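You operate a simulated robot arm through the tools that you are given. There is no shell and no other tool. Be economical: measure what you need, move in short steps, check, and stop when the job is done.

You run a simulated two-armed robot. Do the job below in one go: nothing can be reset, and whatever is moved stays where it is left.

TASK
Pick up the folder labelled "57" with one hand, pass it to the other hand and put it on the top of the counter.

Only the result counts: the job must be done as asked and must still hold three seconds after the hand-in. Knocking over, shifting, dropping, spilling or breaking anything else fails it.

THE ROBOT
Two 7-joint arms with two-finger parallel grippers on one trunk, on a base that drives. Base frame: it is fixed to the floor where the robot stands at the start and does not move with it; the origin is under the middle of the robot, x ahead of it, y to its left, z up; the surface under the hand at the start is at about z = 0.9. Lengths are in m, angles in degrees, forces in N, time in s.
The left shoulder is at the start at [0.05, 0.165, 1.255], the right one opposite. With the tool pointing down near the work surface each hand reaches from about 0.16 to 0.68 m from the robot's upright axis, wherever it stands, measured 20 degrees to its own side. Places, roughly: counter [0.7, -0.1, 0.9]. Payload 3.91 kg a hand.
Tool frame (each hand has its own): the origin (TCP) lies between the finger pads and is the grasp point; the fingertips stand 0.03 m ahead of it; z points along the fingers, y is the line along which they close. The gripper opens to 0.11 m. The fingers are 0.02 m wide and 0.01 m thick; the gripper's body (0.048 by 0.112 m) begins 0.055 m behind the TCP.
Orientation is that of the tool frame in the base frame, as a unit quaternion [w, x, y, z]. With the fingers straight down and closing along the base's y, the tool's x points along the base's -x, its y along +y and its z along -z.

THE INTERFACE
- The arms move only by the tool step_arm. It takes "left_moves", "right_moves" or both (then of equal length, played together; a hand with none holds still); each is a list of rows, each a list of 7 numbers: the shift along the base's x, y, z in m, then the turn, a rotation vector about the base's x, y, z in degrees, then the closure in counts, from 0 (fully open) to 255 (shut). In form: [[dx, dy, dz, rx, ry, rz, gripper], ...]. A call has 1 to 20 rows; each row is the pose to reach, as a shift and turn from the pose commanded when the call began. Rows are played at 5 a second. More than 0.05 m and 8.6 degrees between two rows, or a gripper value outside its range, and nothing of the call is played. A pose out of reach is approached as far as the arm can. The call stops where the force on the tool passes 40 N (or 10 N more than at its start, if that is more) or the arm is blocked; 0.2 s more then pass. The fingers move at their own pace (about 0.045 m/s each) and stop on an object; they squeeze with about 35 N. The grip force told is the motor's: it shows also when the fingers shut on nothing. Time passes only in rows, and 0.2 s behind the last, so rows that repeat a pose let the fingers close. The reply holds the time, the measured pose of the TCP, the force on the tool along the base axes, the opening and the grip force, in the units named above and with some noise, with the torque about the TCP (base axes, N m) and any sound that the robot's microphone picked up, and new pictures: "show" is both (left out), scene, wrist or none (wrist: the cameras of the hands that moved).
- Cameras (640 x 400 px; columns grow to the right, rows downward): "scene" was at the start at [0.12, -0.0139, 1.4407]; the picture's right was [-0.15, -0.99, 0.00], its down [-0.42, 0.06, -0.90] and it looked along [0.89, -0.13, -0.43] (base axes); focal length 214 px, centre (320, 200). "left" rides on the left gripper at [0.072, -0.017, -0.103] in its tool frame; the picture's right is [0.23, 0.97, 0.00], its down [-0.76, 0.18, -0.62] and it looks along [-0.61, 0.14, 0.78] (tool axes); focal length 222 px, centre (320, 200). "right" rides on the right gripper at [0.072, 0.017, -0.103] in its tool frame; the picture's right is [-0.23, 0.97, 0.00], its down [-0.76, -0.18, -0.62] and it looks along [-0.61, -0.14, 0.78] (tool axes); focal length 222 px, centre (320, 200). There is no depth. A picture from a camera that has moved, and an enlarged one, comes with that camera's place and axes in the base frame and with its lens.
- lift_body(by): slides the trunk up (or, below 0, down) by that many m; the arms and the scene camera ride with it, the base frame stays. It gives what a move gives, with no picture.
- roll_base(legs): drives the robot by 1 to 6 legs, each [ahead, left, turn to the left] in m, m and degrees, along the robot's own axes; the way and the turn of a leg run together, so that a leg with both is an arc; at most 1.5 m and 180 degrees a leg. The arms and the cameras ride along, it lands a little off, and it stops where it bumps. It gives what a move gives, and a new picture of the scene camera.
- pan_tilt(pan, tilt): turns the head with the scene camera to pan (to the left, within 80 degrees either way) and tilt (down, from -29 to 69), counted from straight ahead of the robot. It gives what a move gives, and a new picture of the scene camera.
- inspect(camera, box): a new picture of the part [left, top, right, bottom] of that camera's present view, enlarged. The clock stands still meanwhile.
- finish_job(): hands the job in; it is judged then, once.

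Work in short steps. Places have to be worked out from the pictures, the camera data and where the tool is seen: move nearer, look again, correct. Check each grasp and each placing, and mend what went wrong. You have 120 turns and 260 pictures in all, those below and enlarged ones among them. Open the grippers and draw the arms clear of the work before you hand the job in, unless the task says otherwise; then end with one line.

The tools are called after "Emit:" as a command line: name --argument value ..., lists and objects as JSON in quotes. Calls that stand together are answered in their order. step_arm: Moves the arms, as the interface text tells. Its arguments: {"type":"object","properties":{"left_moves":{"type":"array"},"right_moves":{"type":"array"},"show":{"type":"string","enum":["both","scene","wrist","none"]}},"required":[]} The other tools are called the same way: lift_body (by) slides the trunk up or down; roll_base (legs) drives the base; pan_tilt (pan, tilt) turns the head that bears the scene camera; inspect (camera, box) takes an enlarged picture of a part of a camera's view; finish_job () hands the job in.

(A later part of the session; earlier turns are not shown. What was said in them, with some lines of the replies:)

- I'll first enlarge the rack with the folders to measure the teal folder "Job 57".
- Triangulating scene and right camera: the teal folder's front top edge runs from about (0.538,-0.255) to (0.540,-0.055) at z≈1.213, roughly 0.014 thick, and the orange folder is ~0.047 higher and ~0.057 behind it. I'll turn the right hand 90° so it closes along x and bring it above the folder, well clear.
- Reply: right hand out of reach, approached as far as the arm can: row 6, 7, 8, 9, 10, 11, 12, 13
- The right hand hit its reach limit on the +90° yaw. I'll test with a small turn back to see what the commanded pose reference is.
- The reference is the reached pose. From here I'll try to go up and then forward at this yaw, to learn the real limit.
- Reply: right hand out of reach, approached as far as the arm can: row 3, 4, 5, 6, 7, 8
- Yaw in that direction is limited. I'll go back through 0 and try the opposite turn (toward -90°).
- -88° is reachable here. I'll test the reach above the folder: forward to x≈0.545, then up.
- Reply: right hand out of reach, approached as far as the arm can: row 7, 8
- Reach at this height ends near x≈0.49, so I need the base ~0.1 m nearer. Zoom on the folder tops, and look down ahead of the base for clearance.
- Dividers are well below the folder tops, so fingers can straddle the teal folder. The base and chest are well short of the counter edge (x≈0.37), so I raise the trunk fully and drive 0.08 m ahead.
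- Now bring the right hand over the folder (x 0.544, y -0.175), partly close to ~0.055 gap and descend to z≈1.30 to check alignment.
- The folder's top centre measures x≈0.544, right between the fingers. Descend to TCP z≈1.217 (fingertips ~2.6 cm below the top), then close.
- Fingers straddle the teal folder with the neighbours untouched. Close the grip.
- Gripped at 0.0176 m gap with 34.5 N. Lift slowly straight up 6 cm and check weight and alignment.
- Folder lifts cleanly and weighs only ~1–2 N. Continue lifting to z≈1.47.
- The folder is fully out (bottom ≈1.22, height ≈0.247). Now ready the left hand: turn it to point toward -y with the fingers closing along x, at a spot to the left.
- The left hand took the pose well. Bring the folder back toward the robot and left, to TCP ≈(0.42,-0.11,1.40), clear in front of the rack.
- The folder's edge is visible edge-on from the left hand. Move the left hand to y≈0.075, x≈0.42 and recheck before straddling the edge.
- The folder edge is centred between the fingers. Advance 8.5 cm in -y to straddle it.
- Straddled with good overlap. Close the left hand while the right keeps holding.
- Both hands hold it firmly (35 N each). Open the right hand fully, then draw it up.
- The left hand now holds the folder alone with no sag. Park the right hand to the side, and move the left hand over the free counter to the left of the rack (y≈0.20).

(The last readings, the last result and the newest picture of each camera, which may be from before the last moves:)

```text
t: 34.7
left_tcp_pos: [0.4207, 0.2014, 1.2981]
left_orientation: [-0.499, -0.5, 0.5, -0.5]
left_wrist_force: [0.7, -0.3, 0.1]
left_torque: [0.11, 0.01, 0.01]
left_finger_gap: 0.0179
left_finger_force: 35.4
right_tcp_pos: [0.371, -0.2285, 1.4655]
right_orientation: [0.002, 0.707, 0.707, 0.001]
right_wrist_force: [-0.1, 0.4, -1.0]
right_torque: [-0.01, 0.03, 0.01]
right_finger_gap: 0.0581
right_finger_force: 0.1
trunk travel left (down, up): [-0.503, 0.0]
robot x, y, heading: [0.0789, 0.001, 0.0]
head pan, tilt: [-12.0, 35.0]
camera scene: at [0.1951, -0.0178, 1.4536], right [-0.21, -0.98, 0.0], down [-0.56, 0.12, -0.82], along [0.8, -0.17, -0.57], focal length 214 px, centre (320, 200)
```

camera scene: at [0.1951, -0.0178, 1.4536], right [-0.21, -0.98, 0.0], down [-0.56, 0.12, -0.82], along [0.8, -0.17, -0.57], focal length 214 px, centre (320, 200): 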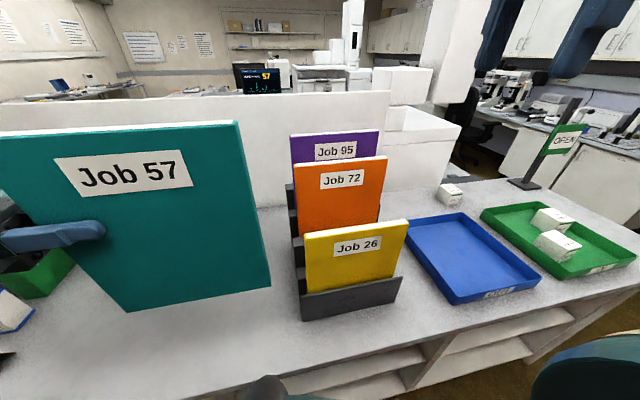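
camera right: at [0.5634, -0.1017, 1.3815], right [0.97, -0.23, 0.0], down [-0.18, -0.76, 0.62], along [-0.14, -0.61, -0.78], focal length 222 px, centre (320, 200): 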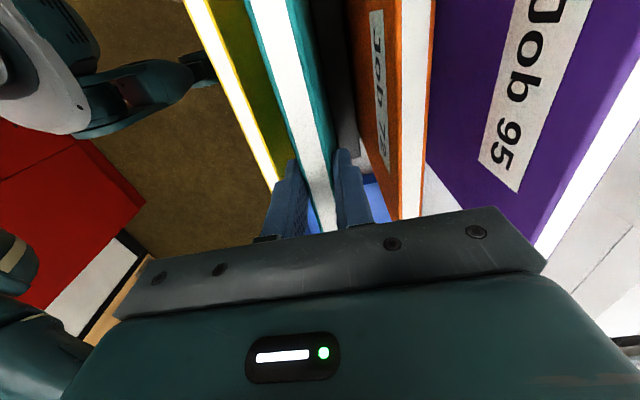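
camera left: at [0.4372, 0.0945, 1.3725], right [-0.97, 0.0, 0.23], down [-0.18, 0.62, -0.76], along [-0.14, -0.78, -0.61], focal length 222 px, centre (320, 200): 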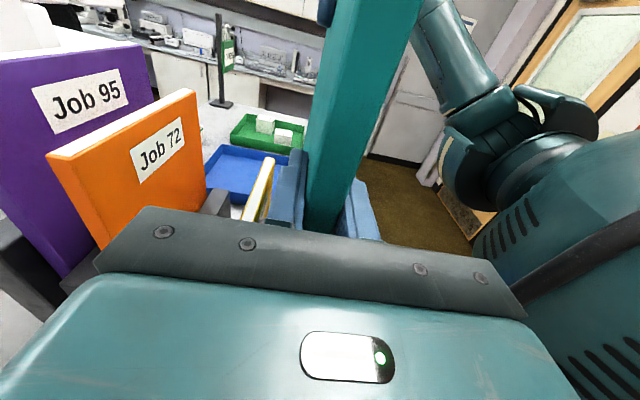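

Turn the head left to watch, then rotate the folder flat (label up) while moving forward in x.

Emit:
pan_tilt --pan 25 --tilt 40

Emit:
step_arm --left_moves '[[0.01, 0, 0, 0, 8.2, 0, 255], [0.021, 0, 0, 0, 16.4, 0, 255], [0.031, 0, 0, 0, 24.6, 0, 255], [0.042, 0, 0, 0, 32.8, 0, 255], [0.052, 0, 0, 0, 41, 0, 255], [0.063, 0, 0, 0, 49.2, 0, 255], [0.073, 0, 0, 0, 57.4, 0, 255], [0.084, 0, 0, 0, 65.6, 0, 255], [0.094, 0, 0, 0, 73.8, 0, 255], [0.104, 0, 0, 0, 82, 0, 255], [0.109, 0, 0, 0, 90, 0, 255], [0.109, 0, 0, 0, 90, 0, 255]]'

```text
t: 35.7
left_tcp_pos: [0.4204, 0.2009, 1.2989]
left_orientation: [-0.5, -0.499, 0.501, -0.5]
left_wrist_force: [-0.6, 0.2, 0.9]
left_torque: [0.14, -0.04, 0.0]
left_finger_gap: 0.0177
left_finger_force: 35.0
right_tcp_pos: [0.3703, -0.2293, 1.4657]
right_orientation: [0.001, 0.707, 0.707, 0.001]
right_wrist_force: [-0.6, 0.7, -0.1]
right_torque: [-0.01, 0.0, -0.02]
right_finger_gap: 0.0582
right_finger_force: 0.0
trunk travel left (down, up): [-0.503, 0.0]
robot x, y, heading: [0.0798, -0.0019, 0.2]
head pan, tilt: [25.0, 40.0]
camera scene: at [0.1856, 0.0357, 1.4461], right [0.42, -0.91, 0.0], down [-0.58, -0.27, -0.77], along [0.69, 0.32, -0.64], focal length 214 px, centre (320, 200)
```

scene: 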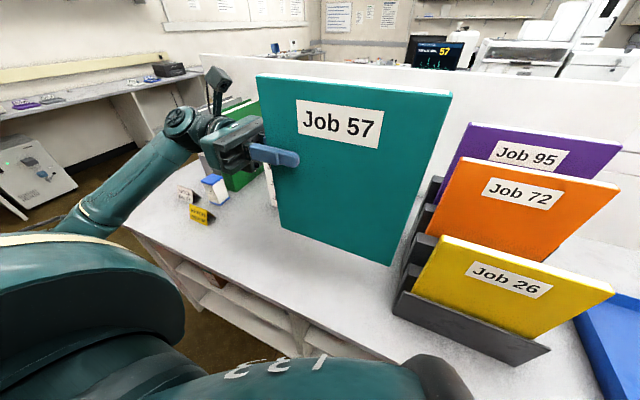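

```text
t: 38.3
left_tcp_pos: [0.5352, 0.2109, 1.1543]
left_orientation: [0.707, 0.707, -0.015, 0.015]
left_wrist_force: [-0.2, -0.1, -2.2]
left_torque: [0.11, -0.03, -0.03]
left_finger_gap: 0.0176
left_finger_force: 34.9
left hand out of reach, approached as far as the arm can: row 9, 10, 11, 12
right_tcp_pos: [0.37, -0.2304, 1.4663]
right_orientation: [0.002, 0.707, 0.707, 0.002]
right_wrist_force: [1.0, 0.9, 0.1]
right_torque: [0.01, 0.03, 0.02]
right_finger_gap: 0.0585
right_finger_force: 0.0
trunk travel left (down, up): [-0.503, 0.0]
robot x, y, heading: [0.079, -0.0005, 0.2]
head pan, tilt: [25.0, 40.0]
camera scene: at [0.186, 0.0349, 1.4461], right [0.42, -0.91, 0.0], down [-0.58, -0.27, -0.77], along [0.69, 0.32, -0.64], focal length 214 px, centre (320, 200)
camera left: at [0.6083, 0.3142, 1.1421], right [0.18, 0.0, 0.98], down [-0.77, 0.62, 0.14], along [-0.61, -0.78, 0.12], focal length 222 px, centre (320, 200)
```

scene: 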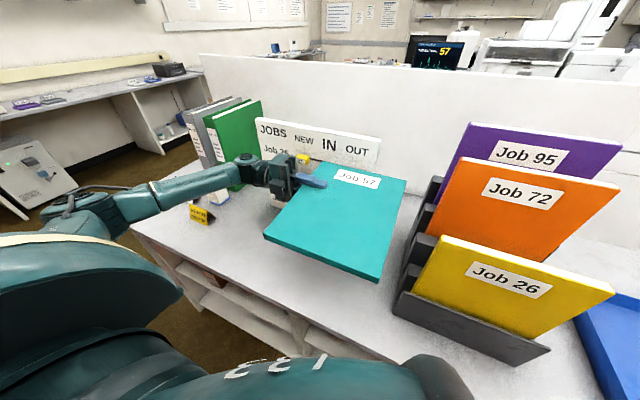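
left: 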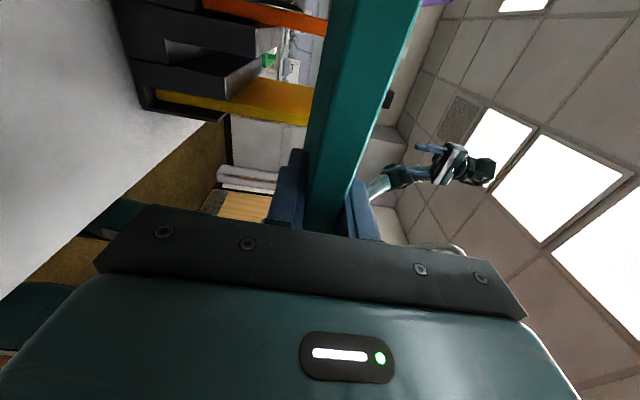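

The folder is flat, label up, at z≈1.154 over the free counter and the arm is clear. Tilt the far edge down 20° and descend to z≈1.04, checking clearance.

Emit:
step_arm --left_moves '[[0, 0, -0.015, 5, 0, 0, 255], [0, 0, -0.03, 10, 0, 0, 255], [0, 0, -0.05, 15, 0, 0, 255], [0, 0, -0.07, 20, 0, 0, 255], [0, 0, -0.09, 20, 0, 0, 255], [0, 0, -0.11, 20, 0, 0, 255], [0, 0, -0.11, 20, 0, 0, 255]]'

```text
t: 39.9
left_tcp_pos: [0.5361, 0.211, 1.0463]
left_orientation: [0.574, 0.819, 0.0, 0.0]
left_wrist_force: [-1.0, 0.4, -2.1]
left_torque: [0.1, -0.05, -0.04]
left_finger_gap: 0.0176
left_finger_force: 35.0
left hand out of reach, approached as far as the arm can: row 1
right_tcp_pos: [0.3704, -0.229, 1.4653]
right_orientation: [0.001, 0.707, 0.707, 0.001]
right_wrist_force: [-0.3, -0.2, -1.0]
right_torque: [0.01, 0.0, -0.04]
right_finger_gap: 0.0582
right_finger_force: 0.0
trunk travel left (down, up): [-0.503, 0.0]
robot x, y, heading: [0.0773, 0.0027, 0.0]
head pan, tilt: [25.0, 40.0]
camera scene: at [0.1855, 0.0358, 1.4461], right [0.42, -0.91, 0.0], down [-0.58, -0.27, -0.77], along [0.69, 0.32, -0.64], focal length 214 px, centre (320, 200)
camera left: at [0.6074, 0.3136, 1.0664], right [0.23, -0.33, 0.92], down [-0.76, 0.53, 0.38], along [-0.61, -0.78, -0.13], focal length 222 px, centre (320, 200)
```

scene: 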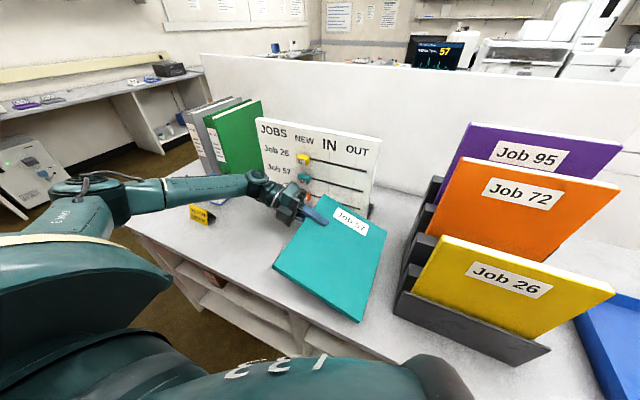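
left: 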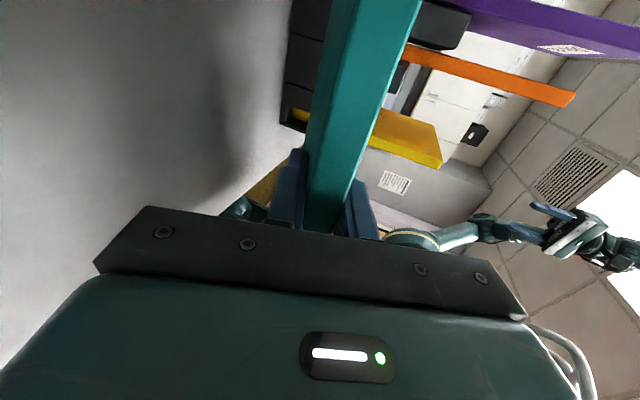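

Enlarge to check clearance of the gripper to the board and the folder to the rack before the last descent.

Emit:
inspect --camera "scene" --box '[180, 110, 420, 340]'

```text
1.74 times, centred on (300, 225) of scene
camera zoom: at [0.1855, 0.0358, 1.4461], right [0.42, -0.91, 0.0], down [-0.58, -0.27, -0.77], along [0.69, 0.32, -0.64], focal length 373 px, centre (355, 156)
```

zoom: 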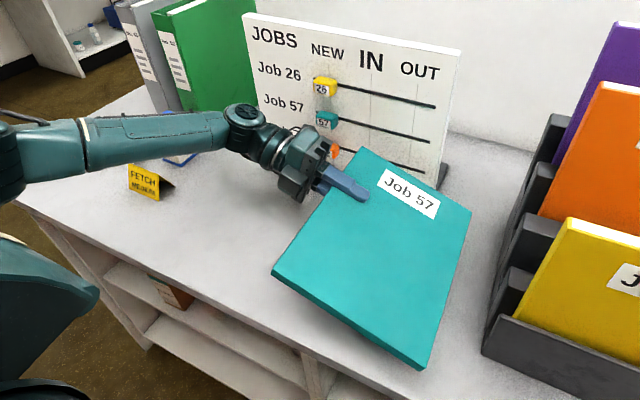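

Clearances are good. Descend in small steps towards contact of the far edge.

Emit:
step_arm --left_moves '[[-0.005, 0, -0.02, 0, 0, 0, 255], [-0.005, 0, -0.04, 0, 0, 0, 255], [-0.005, 0, -0.055, 0, 0, 0, 255], [-0.005, 0, -0.063, 0, 0, 0, 255], [-0.005, 0, -0.068, 0, 0, 0, 255], [-0.005, 0, -0.068, 0, 0, 0, 255]]'

```text
t: 41.3
left_tcp_pos: [0.5306, 0.2102, 0.9776]
left_orientation: [0.573, 0.819, 0.0, 0.0]
left_wrist_force: [-0.1, -0.1, -1.6]
left_torque: [0.13, -0.02, 0.01]
left_finger_gap: 0.0177
left_finger_force: 34.8
right_tcp_pos: [0.3699, -0.2292, 1.4659]
right_orientation: [0.002, 0.707, 0.707, 0.001]
right_wrist_force: [-0.3, -0.2, 0.3]
right_torque: [-0.02, -0.02, 0.0]
right_finger_gap: 0.058
right_finger_force: 0.0
trunk travel left (down, up): [-0.503, 0.0]
robot x, y, heading: [0.0787, 0.0014, -0.1]
head pan, tilt: [25.0, 40.0]
camera scene: at [0.1856, 0.0358, 1.4461], right [0.42, -0.91, 0.0], down [-0.58, -0.27, -0.77], along [0.69, 0.32, -0.64], focal length 214 px, centre (320, 200)
camera left: at [0.6023, 0.313, 0.9982], right [0.23, -0.33, 0.92], down [-0.76, 0.53, 0.38], along [-0.61, -0.78, -0.13], focal length 222 px, centre (320, 200)
```

scene: 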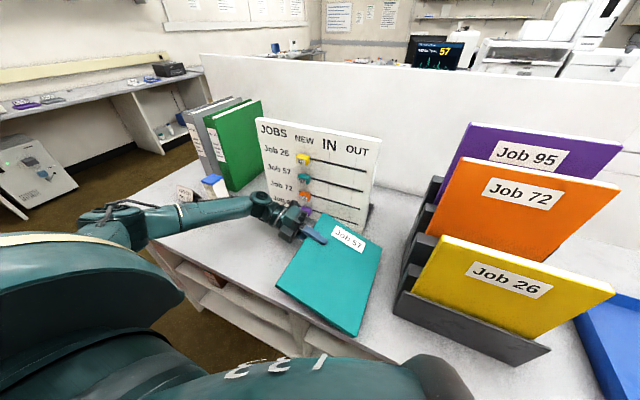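
left: 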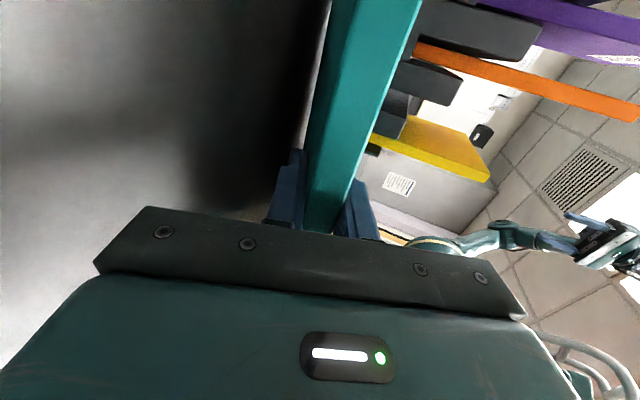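

No contact yet (force unchanged). Go down a few more mm at a time.

Emit:
step_arm --left_moves '[[0, 0, -0.003, 0, 0, 0, 255], [0, 0, -0.006, 0, 0, 0, 255], [0, 0, -0.009, 0, 0, 0, 255], [0, 0, -0.009, 0, 0, 0, 255]]' --show "none"

Emit:
inspect --camera "scene" --box '[230, 170, 430, 350]'

```text
t: 42.3
left_tcp_pos: [0.5305, 0.2102, 0.9703]
left_orientation: [0.575, 0.818, -0.001, 0.002]
left_wrist_force: [-0.2, 1.8, 5.7]
left_torque: [-1.14, 0.28, -0.21]
left_finger_gap: 0.0178
left_finger_force: 34.5
right_tcp_pos: [0.3699, -0.2308, 1.4664]
right_orientation: [0.002, 0.707, 0.707, 0.002]
right_wrist_force: [0.3, -0.8, -0.4]
right_torque: [-0.01, -0.01, -0.02]
right_finger_gap: 0.058
right_finger_force: 0.1
trunk travel left (down, up): [-0.503, 0.0]
robot x, y, heading: [0.0781, -0.0022, 0.1]
head pan, tilt: [25.0, 40.0]
```

```text
2.22 times, centred on (330, 260) of scene
camera zoom: at [0.185, 0.0359, 1.4463], right [0.42, -0.91, 0.0], down [-0.58, -0.27, -0.77], along [0.69, 0.32, -0.64], focal length 477 px, centre (298, 67)
```

zoom: 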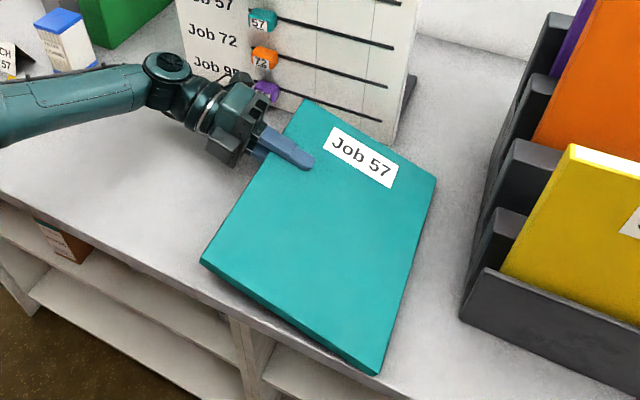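

Far edge is on the counter (force +7 N), as predicted. Open the left fingers partially so the raised edge settles onto the lower finger.

Emit:
step_arm --left_moves '[[0, 0, 0.002, 0, 0, 0, 235], [0, 0, 0.002, 0, 0, 0, 215], [0, 0, 0.002, 0, 0, 0, 195], [0, 0, 0.002, 0, 0, 0, 175], [0, 0, 0.002, 0, 0, 0, 155], [0, 0, 0.002, 0, 0, 0, 150]]'

```text
t: 43.7
left_tcp_pos: [0.5298, 0.2101, 0.971]
left_orientation: [0.573, 0.819, 0.0, 0.0]
left_wrist_force: [0.2, -0.3, -0.8]
left_torque: [-0.02, 0.02, 0.02]
left_finger_gap: 0.0457
left_finger_force: 0.1
right_tcp_pos: [0.3693, -0.2299, 1.4655]
right_orientation: [0.002, 0.707, 0.707, 0.001]
right_wrist_force: [0.5, 0.1, 0.5]
right_torque: [-0.03, 0.01, -0.01]
right_finger_gap: 0.0579
right_finger_force: 0.0
trunk travel left (down, up): [-0.503, 0.0]
robot x, y, heading: [0.0758, 0.0011, 0.1]
head pan, tilt: [25.0, 40.0]
camera scene: at [0.1855, 0.0358, 1.4461], right [0.42, -0.91, 0.0], down [-0.58, -0.27, -0.77], along [0.69, 0.32, -0.64], focal length 214 px, centre (320, 200)
camera left: at [0.6019, 0.3132, 0.9912], right [0.23, -0.33, 0.92], down [-0.76, 0.53, 0.38], along [-0.61, -0.78, -0.13], focal length 222 px, centre (320, 200)
```

scene: 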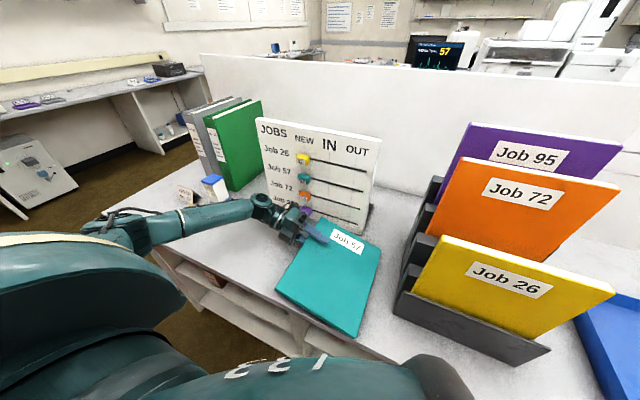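
left: 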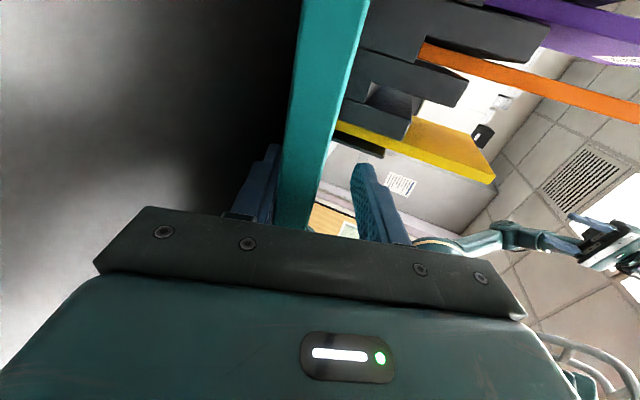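

The folder now rests on the lower finger with its far edge on the counter. Withdraw the hand horizontally in +y, slowly.

Emit:
step_arm --left_moves '[[0, 0.01, 0, 0, 0, 0, 150], [0, 0.025, 0, 0, 0, 0, 150], [0, 0.04, 0, 0, 0, 0, 150], [0, 0.055, 0, 0, 0, 0, 150], [0, 0.07, 0, 0, 0, 0, 150], [0, 0.07, 0, 0, 0, 0, 150]]'

```text
t: 45.1
left_tcp_pos: [0.5306, 0.2808, 0.9717]
left_orientation: [0.573, 0.819, 0.0, 0.0]
left_wrist_force: [-0.2, 0.7, -0.8]
left_torque: [0.0, 0.03, -0.04]
left_finger_gap: 0.0457
left_finger_force: 0.2
right_tcp_pos: [0.3697, -0.2299, 1.465]
right_orientation: [0.0, 0.707, 0.707, 0.001]
right_wrist_force: [1.3, 0.8, 0.2]
right_torque: [-0.02, 0.02, 0.01]
right_finger_gap: 0.0584
right_finger_force: 0.0
trunk travel left (down, up): [-0.503, 0.0]
robot x, y, heading: [0.0785, -0.0051, 0.1]
head pan, tilt: [25.0, 40.0]
camera scene: at [0.1856, 0.0357, 1.4461], right [0.42, -0.91, 0.0], down [-0.58, -0.27, -0.77], along [0.69, 0.32, -0.64], focal length 214 px, centre (320, 200)
camera left: at [0.6018, 0.3831, 0.9916], right [0.23, -0.33, 0.92], down [-0.76, 0.53, 0.38], along [-0.61, -0.78, -0.13], focal length 222 px, centre (320, 200)
```

scene: 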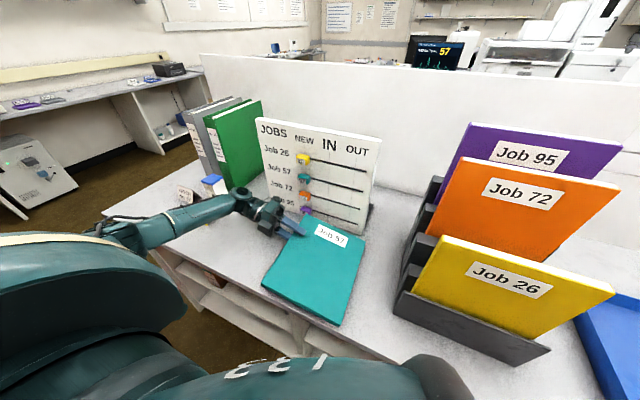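
left: 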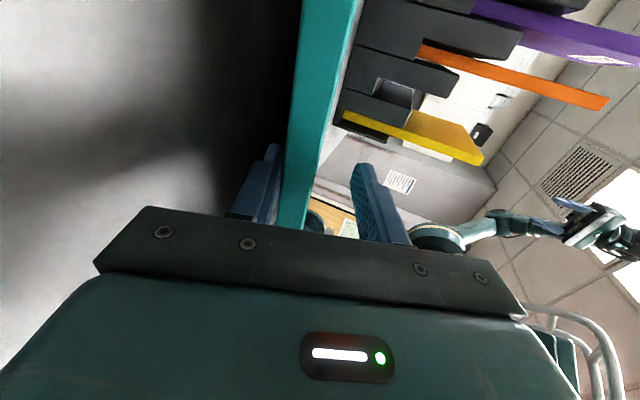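

The folder followed the finger by friction (moved ~6 cm left, still in free space). I'll lower slightly and pull out fast so the finger slips out.

Emit:
step_arm --left_moves '[[0, -0.01, -0.012, 0, 0, 0, 150], [0, 0.04, -0.012, 0, 0, 0, 150], [0, 0.085, -0.008, 0, 0, 0, 150]]'

```text
t: 45.9
left_tcp_pos: [0.5298, 0.3654, 0.9638]
left_orientation: [0.574, 0.819, 0.0, 0.0]
left_wrist_force: [0.5, -0.5, -0.4]
left_torque: [-0.03, 0.0, -0.01]
left_finger_gap: 0.0451
left_finger_force: 0.0
right_tcp_pos: [0.3706, -0.2287, 1.4658]
right_orientation: [0.001, 0.707, 0.707, 0.002]
right_wrist_force: [-0.3, -0.1, -0.6]
right_torque: [-0.02, 0.0, -0.04]
right_finger_gap: 0.0582
right_finger_force: 0.0
trunk travel left (down, up): [-0.503, 0.0]
robot x, y, heading: [0.0804, 0.0027, 0.2]
head pan, tilt: [25.0, 40.0]
camera scene: at [0.1856, 0.0358, 1.4461], right [0.42, -0.91, 0.0], down [-0.58, -0.27, -0.77], along [0.69, 0.32, -0.64], focal length 214 px, centre (320, 200)
camera left: at [0.6021, 0.468, 0.9834], right [0.23, -0.33, 0.92], down [-0.76, 0.53, 0.38], along [-0.61, -0.78, -0.13], focal length 222 px, centre (320, 200)
```

scene: 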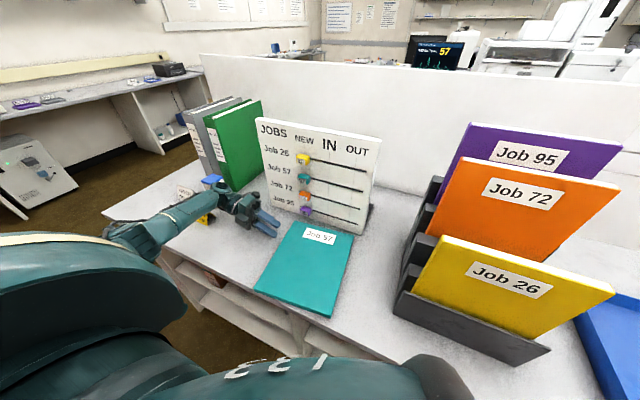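
left: 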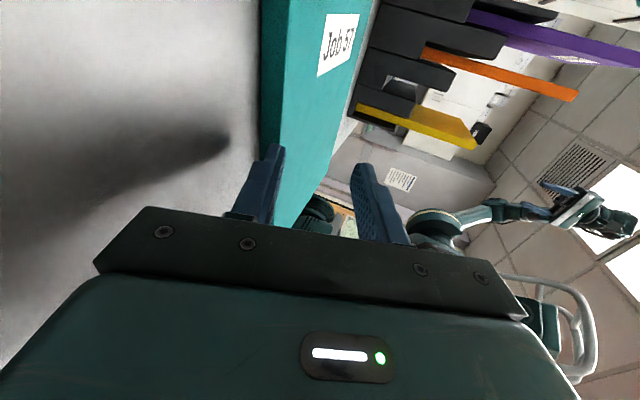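

The fingers appear free and the folder lies flat. Enlarge to confirm.

Emit:
inspect --camera "scene" --box '[170, 160, 390, 340]'

```text
2.22 times, centred on (280, 250) of scene
camera zoom: at [0.1856, 0.0358, 1.4461], right [0.42, -0.91, 0.0], down [-0.58, -0.27, -0.77], along [0.69, 0.32, -0.64], focal length 477 px, centre (409, 89)
```

zoom: 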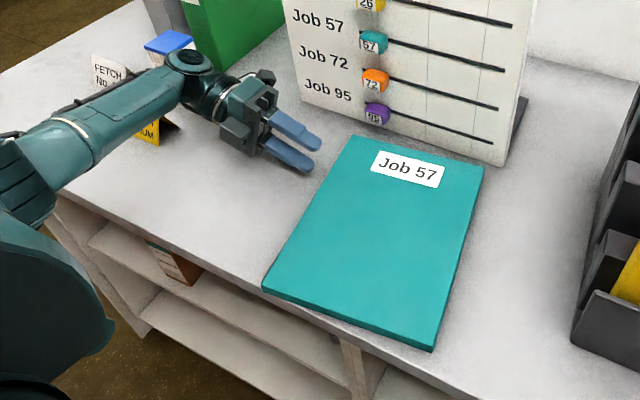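

The folder lies flat on the counter, free of the hand. Raise the left hand straight up, away from cards and folder.

Emit:
step_arm --left_moves '[[-0.002, 0.005, 0.02, 0, 0, 0, 150], [-0.01, 0.008, 0.05, 0, 0, 0, 150], [-0.02, 0.008, 0.09, 0, 0, 0, 150], [-0.03, 0.008, 0.13, 0, 0, 0, 120], [-0.04, 0.008, 0.17, 0, -4, 0, 60], [-0.06, 0.008, 0.21, 0, -10, 0, 0], [-0.08, 0.008, 0.25, 0, -16, 0, 0], [-0.08, 0.008, 0.25, 0, -16, 0, 0]]' --right_moves '[[0, 0, 0, 0, 0, 0, 100], [0, 0, 0, 0, 0, 0, 60], [0, 0, 0, 0, 0, 0, 0], [0, 0, 0, 0, 0, 0, 0], [0, 0, 0, 0, 0, 0, 0], [0, 0, 0, 0, 0, 0, 0], [0, 0, 0, 0, 0, 0, 0], [0, 0, 0, 0, 0, 0, 0]]' --show "scene"

```text
t: 47.7
left_tcp_pos: [0.4517, 0.3742, 1.2134]
left_orientation: [0.568, 0.811, -0.08, 0.115]
left_wrist_force: [-0.4, -0.1, 0.0]
left_torque: [0.03, -0.02, -0.01]
left_finger_gap: 0.1098
left_finger_force: 0.0
right_tcp_pos: [0.3703, -0.2299, 1.4664]
right_orientation: [0.002, 0.707, 0.707, 0.002]
right_wrist_force: [0.2, -0.2, -0.6]
right_torque: [0.0, 0.01, 0.0]
right_finger_gap: 0.1102
right_finger_force: 0.1
trunk travel left (down, up): [-0.503, 0.0]
robot x, y, heading: [0.0816, 0.0004, 0.0]
head pan, tilt: [25.0, 40.0]
camera scene: at [0.1859, 0.0359, 1.446], right [0.42, -0.91, 0.0], down [-0.58, -0.27, -0.77], along [0.69, 0.32, -0.64], focal length 214 px, centre (320, 200)
```

scene: 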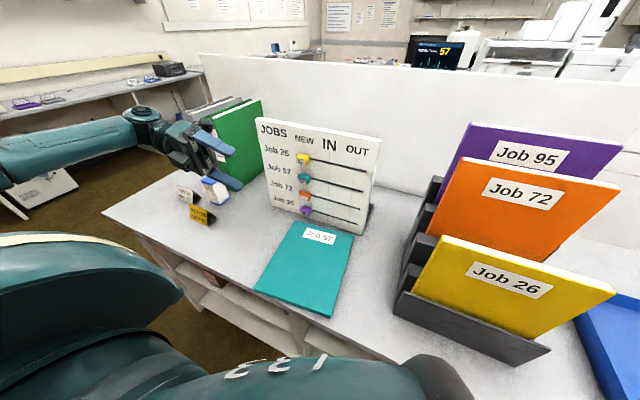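

Folder 57 lies flat on the counter, both hands are open and clear, and the other items look undisturbed. Hand in.

Emit:
finish_job

```text
The job is handed in.
```

I picked up folder 57 with the right hand, passed it to the left and laid it flat on the counter; both grippers are open and clear, and nothing else appears to have moved.
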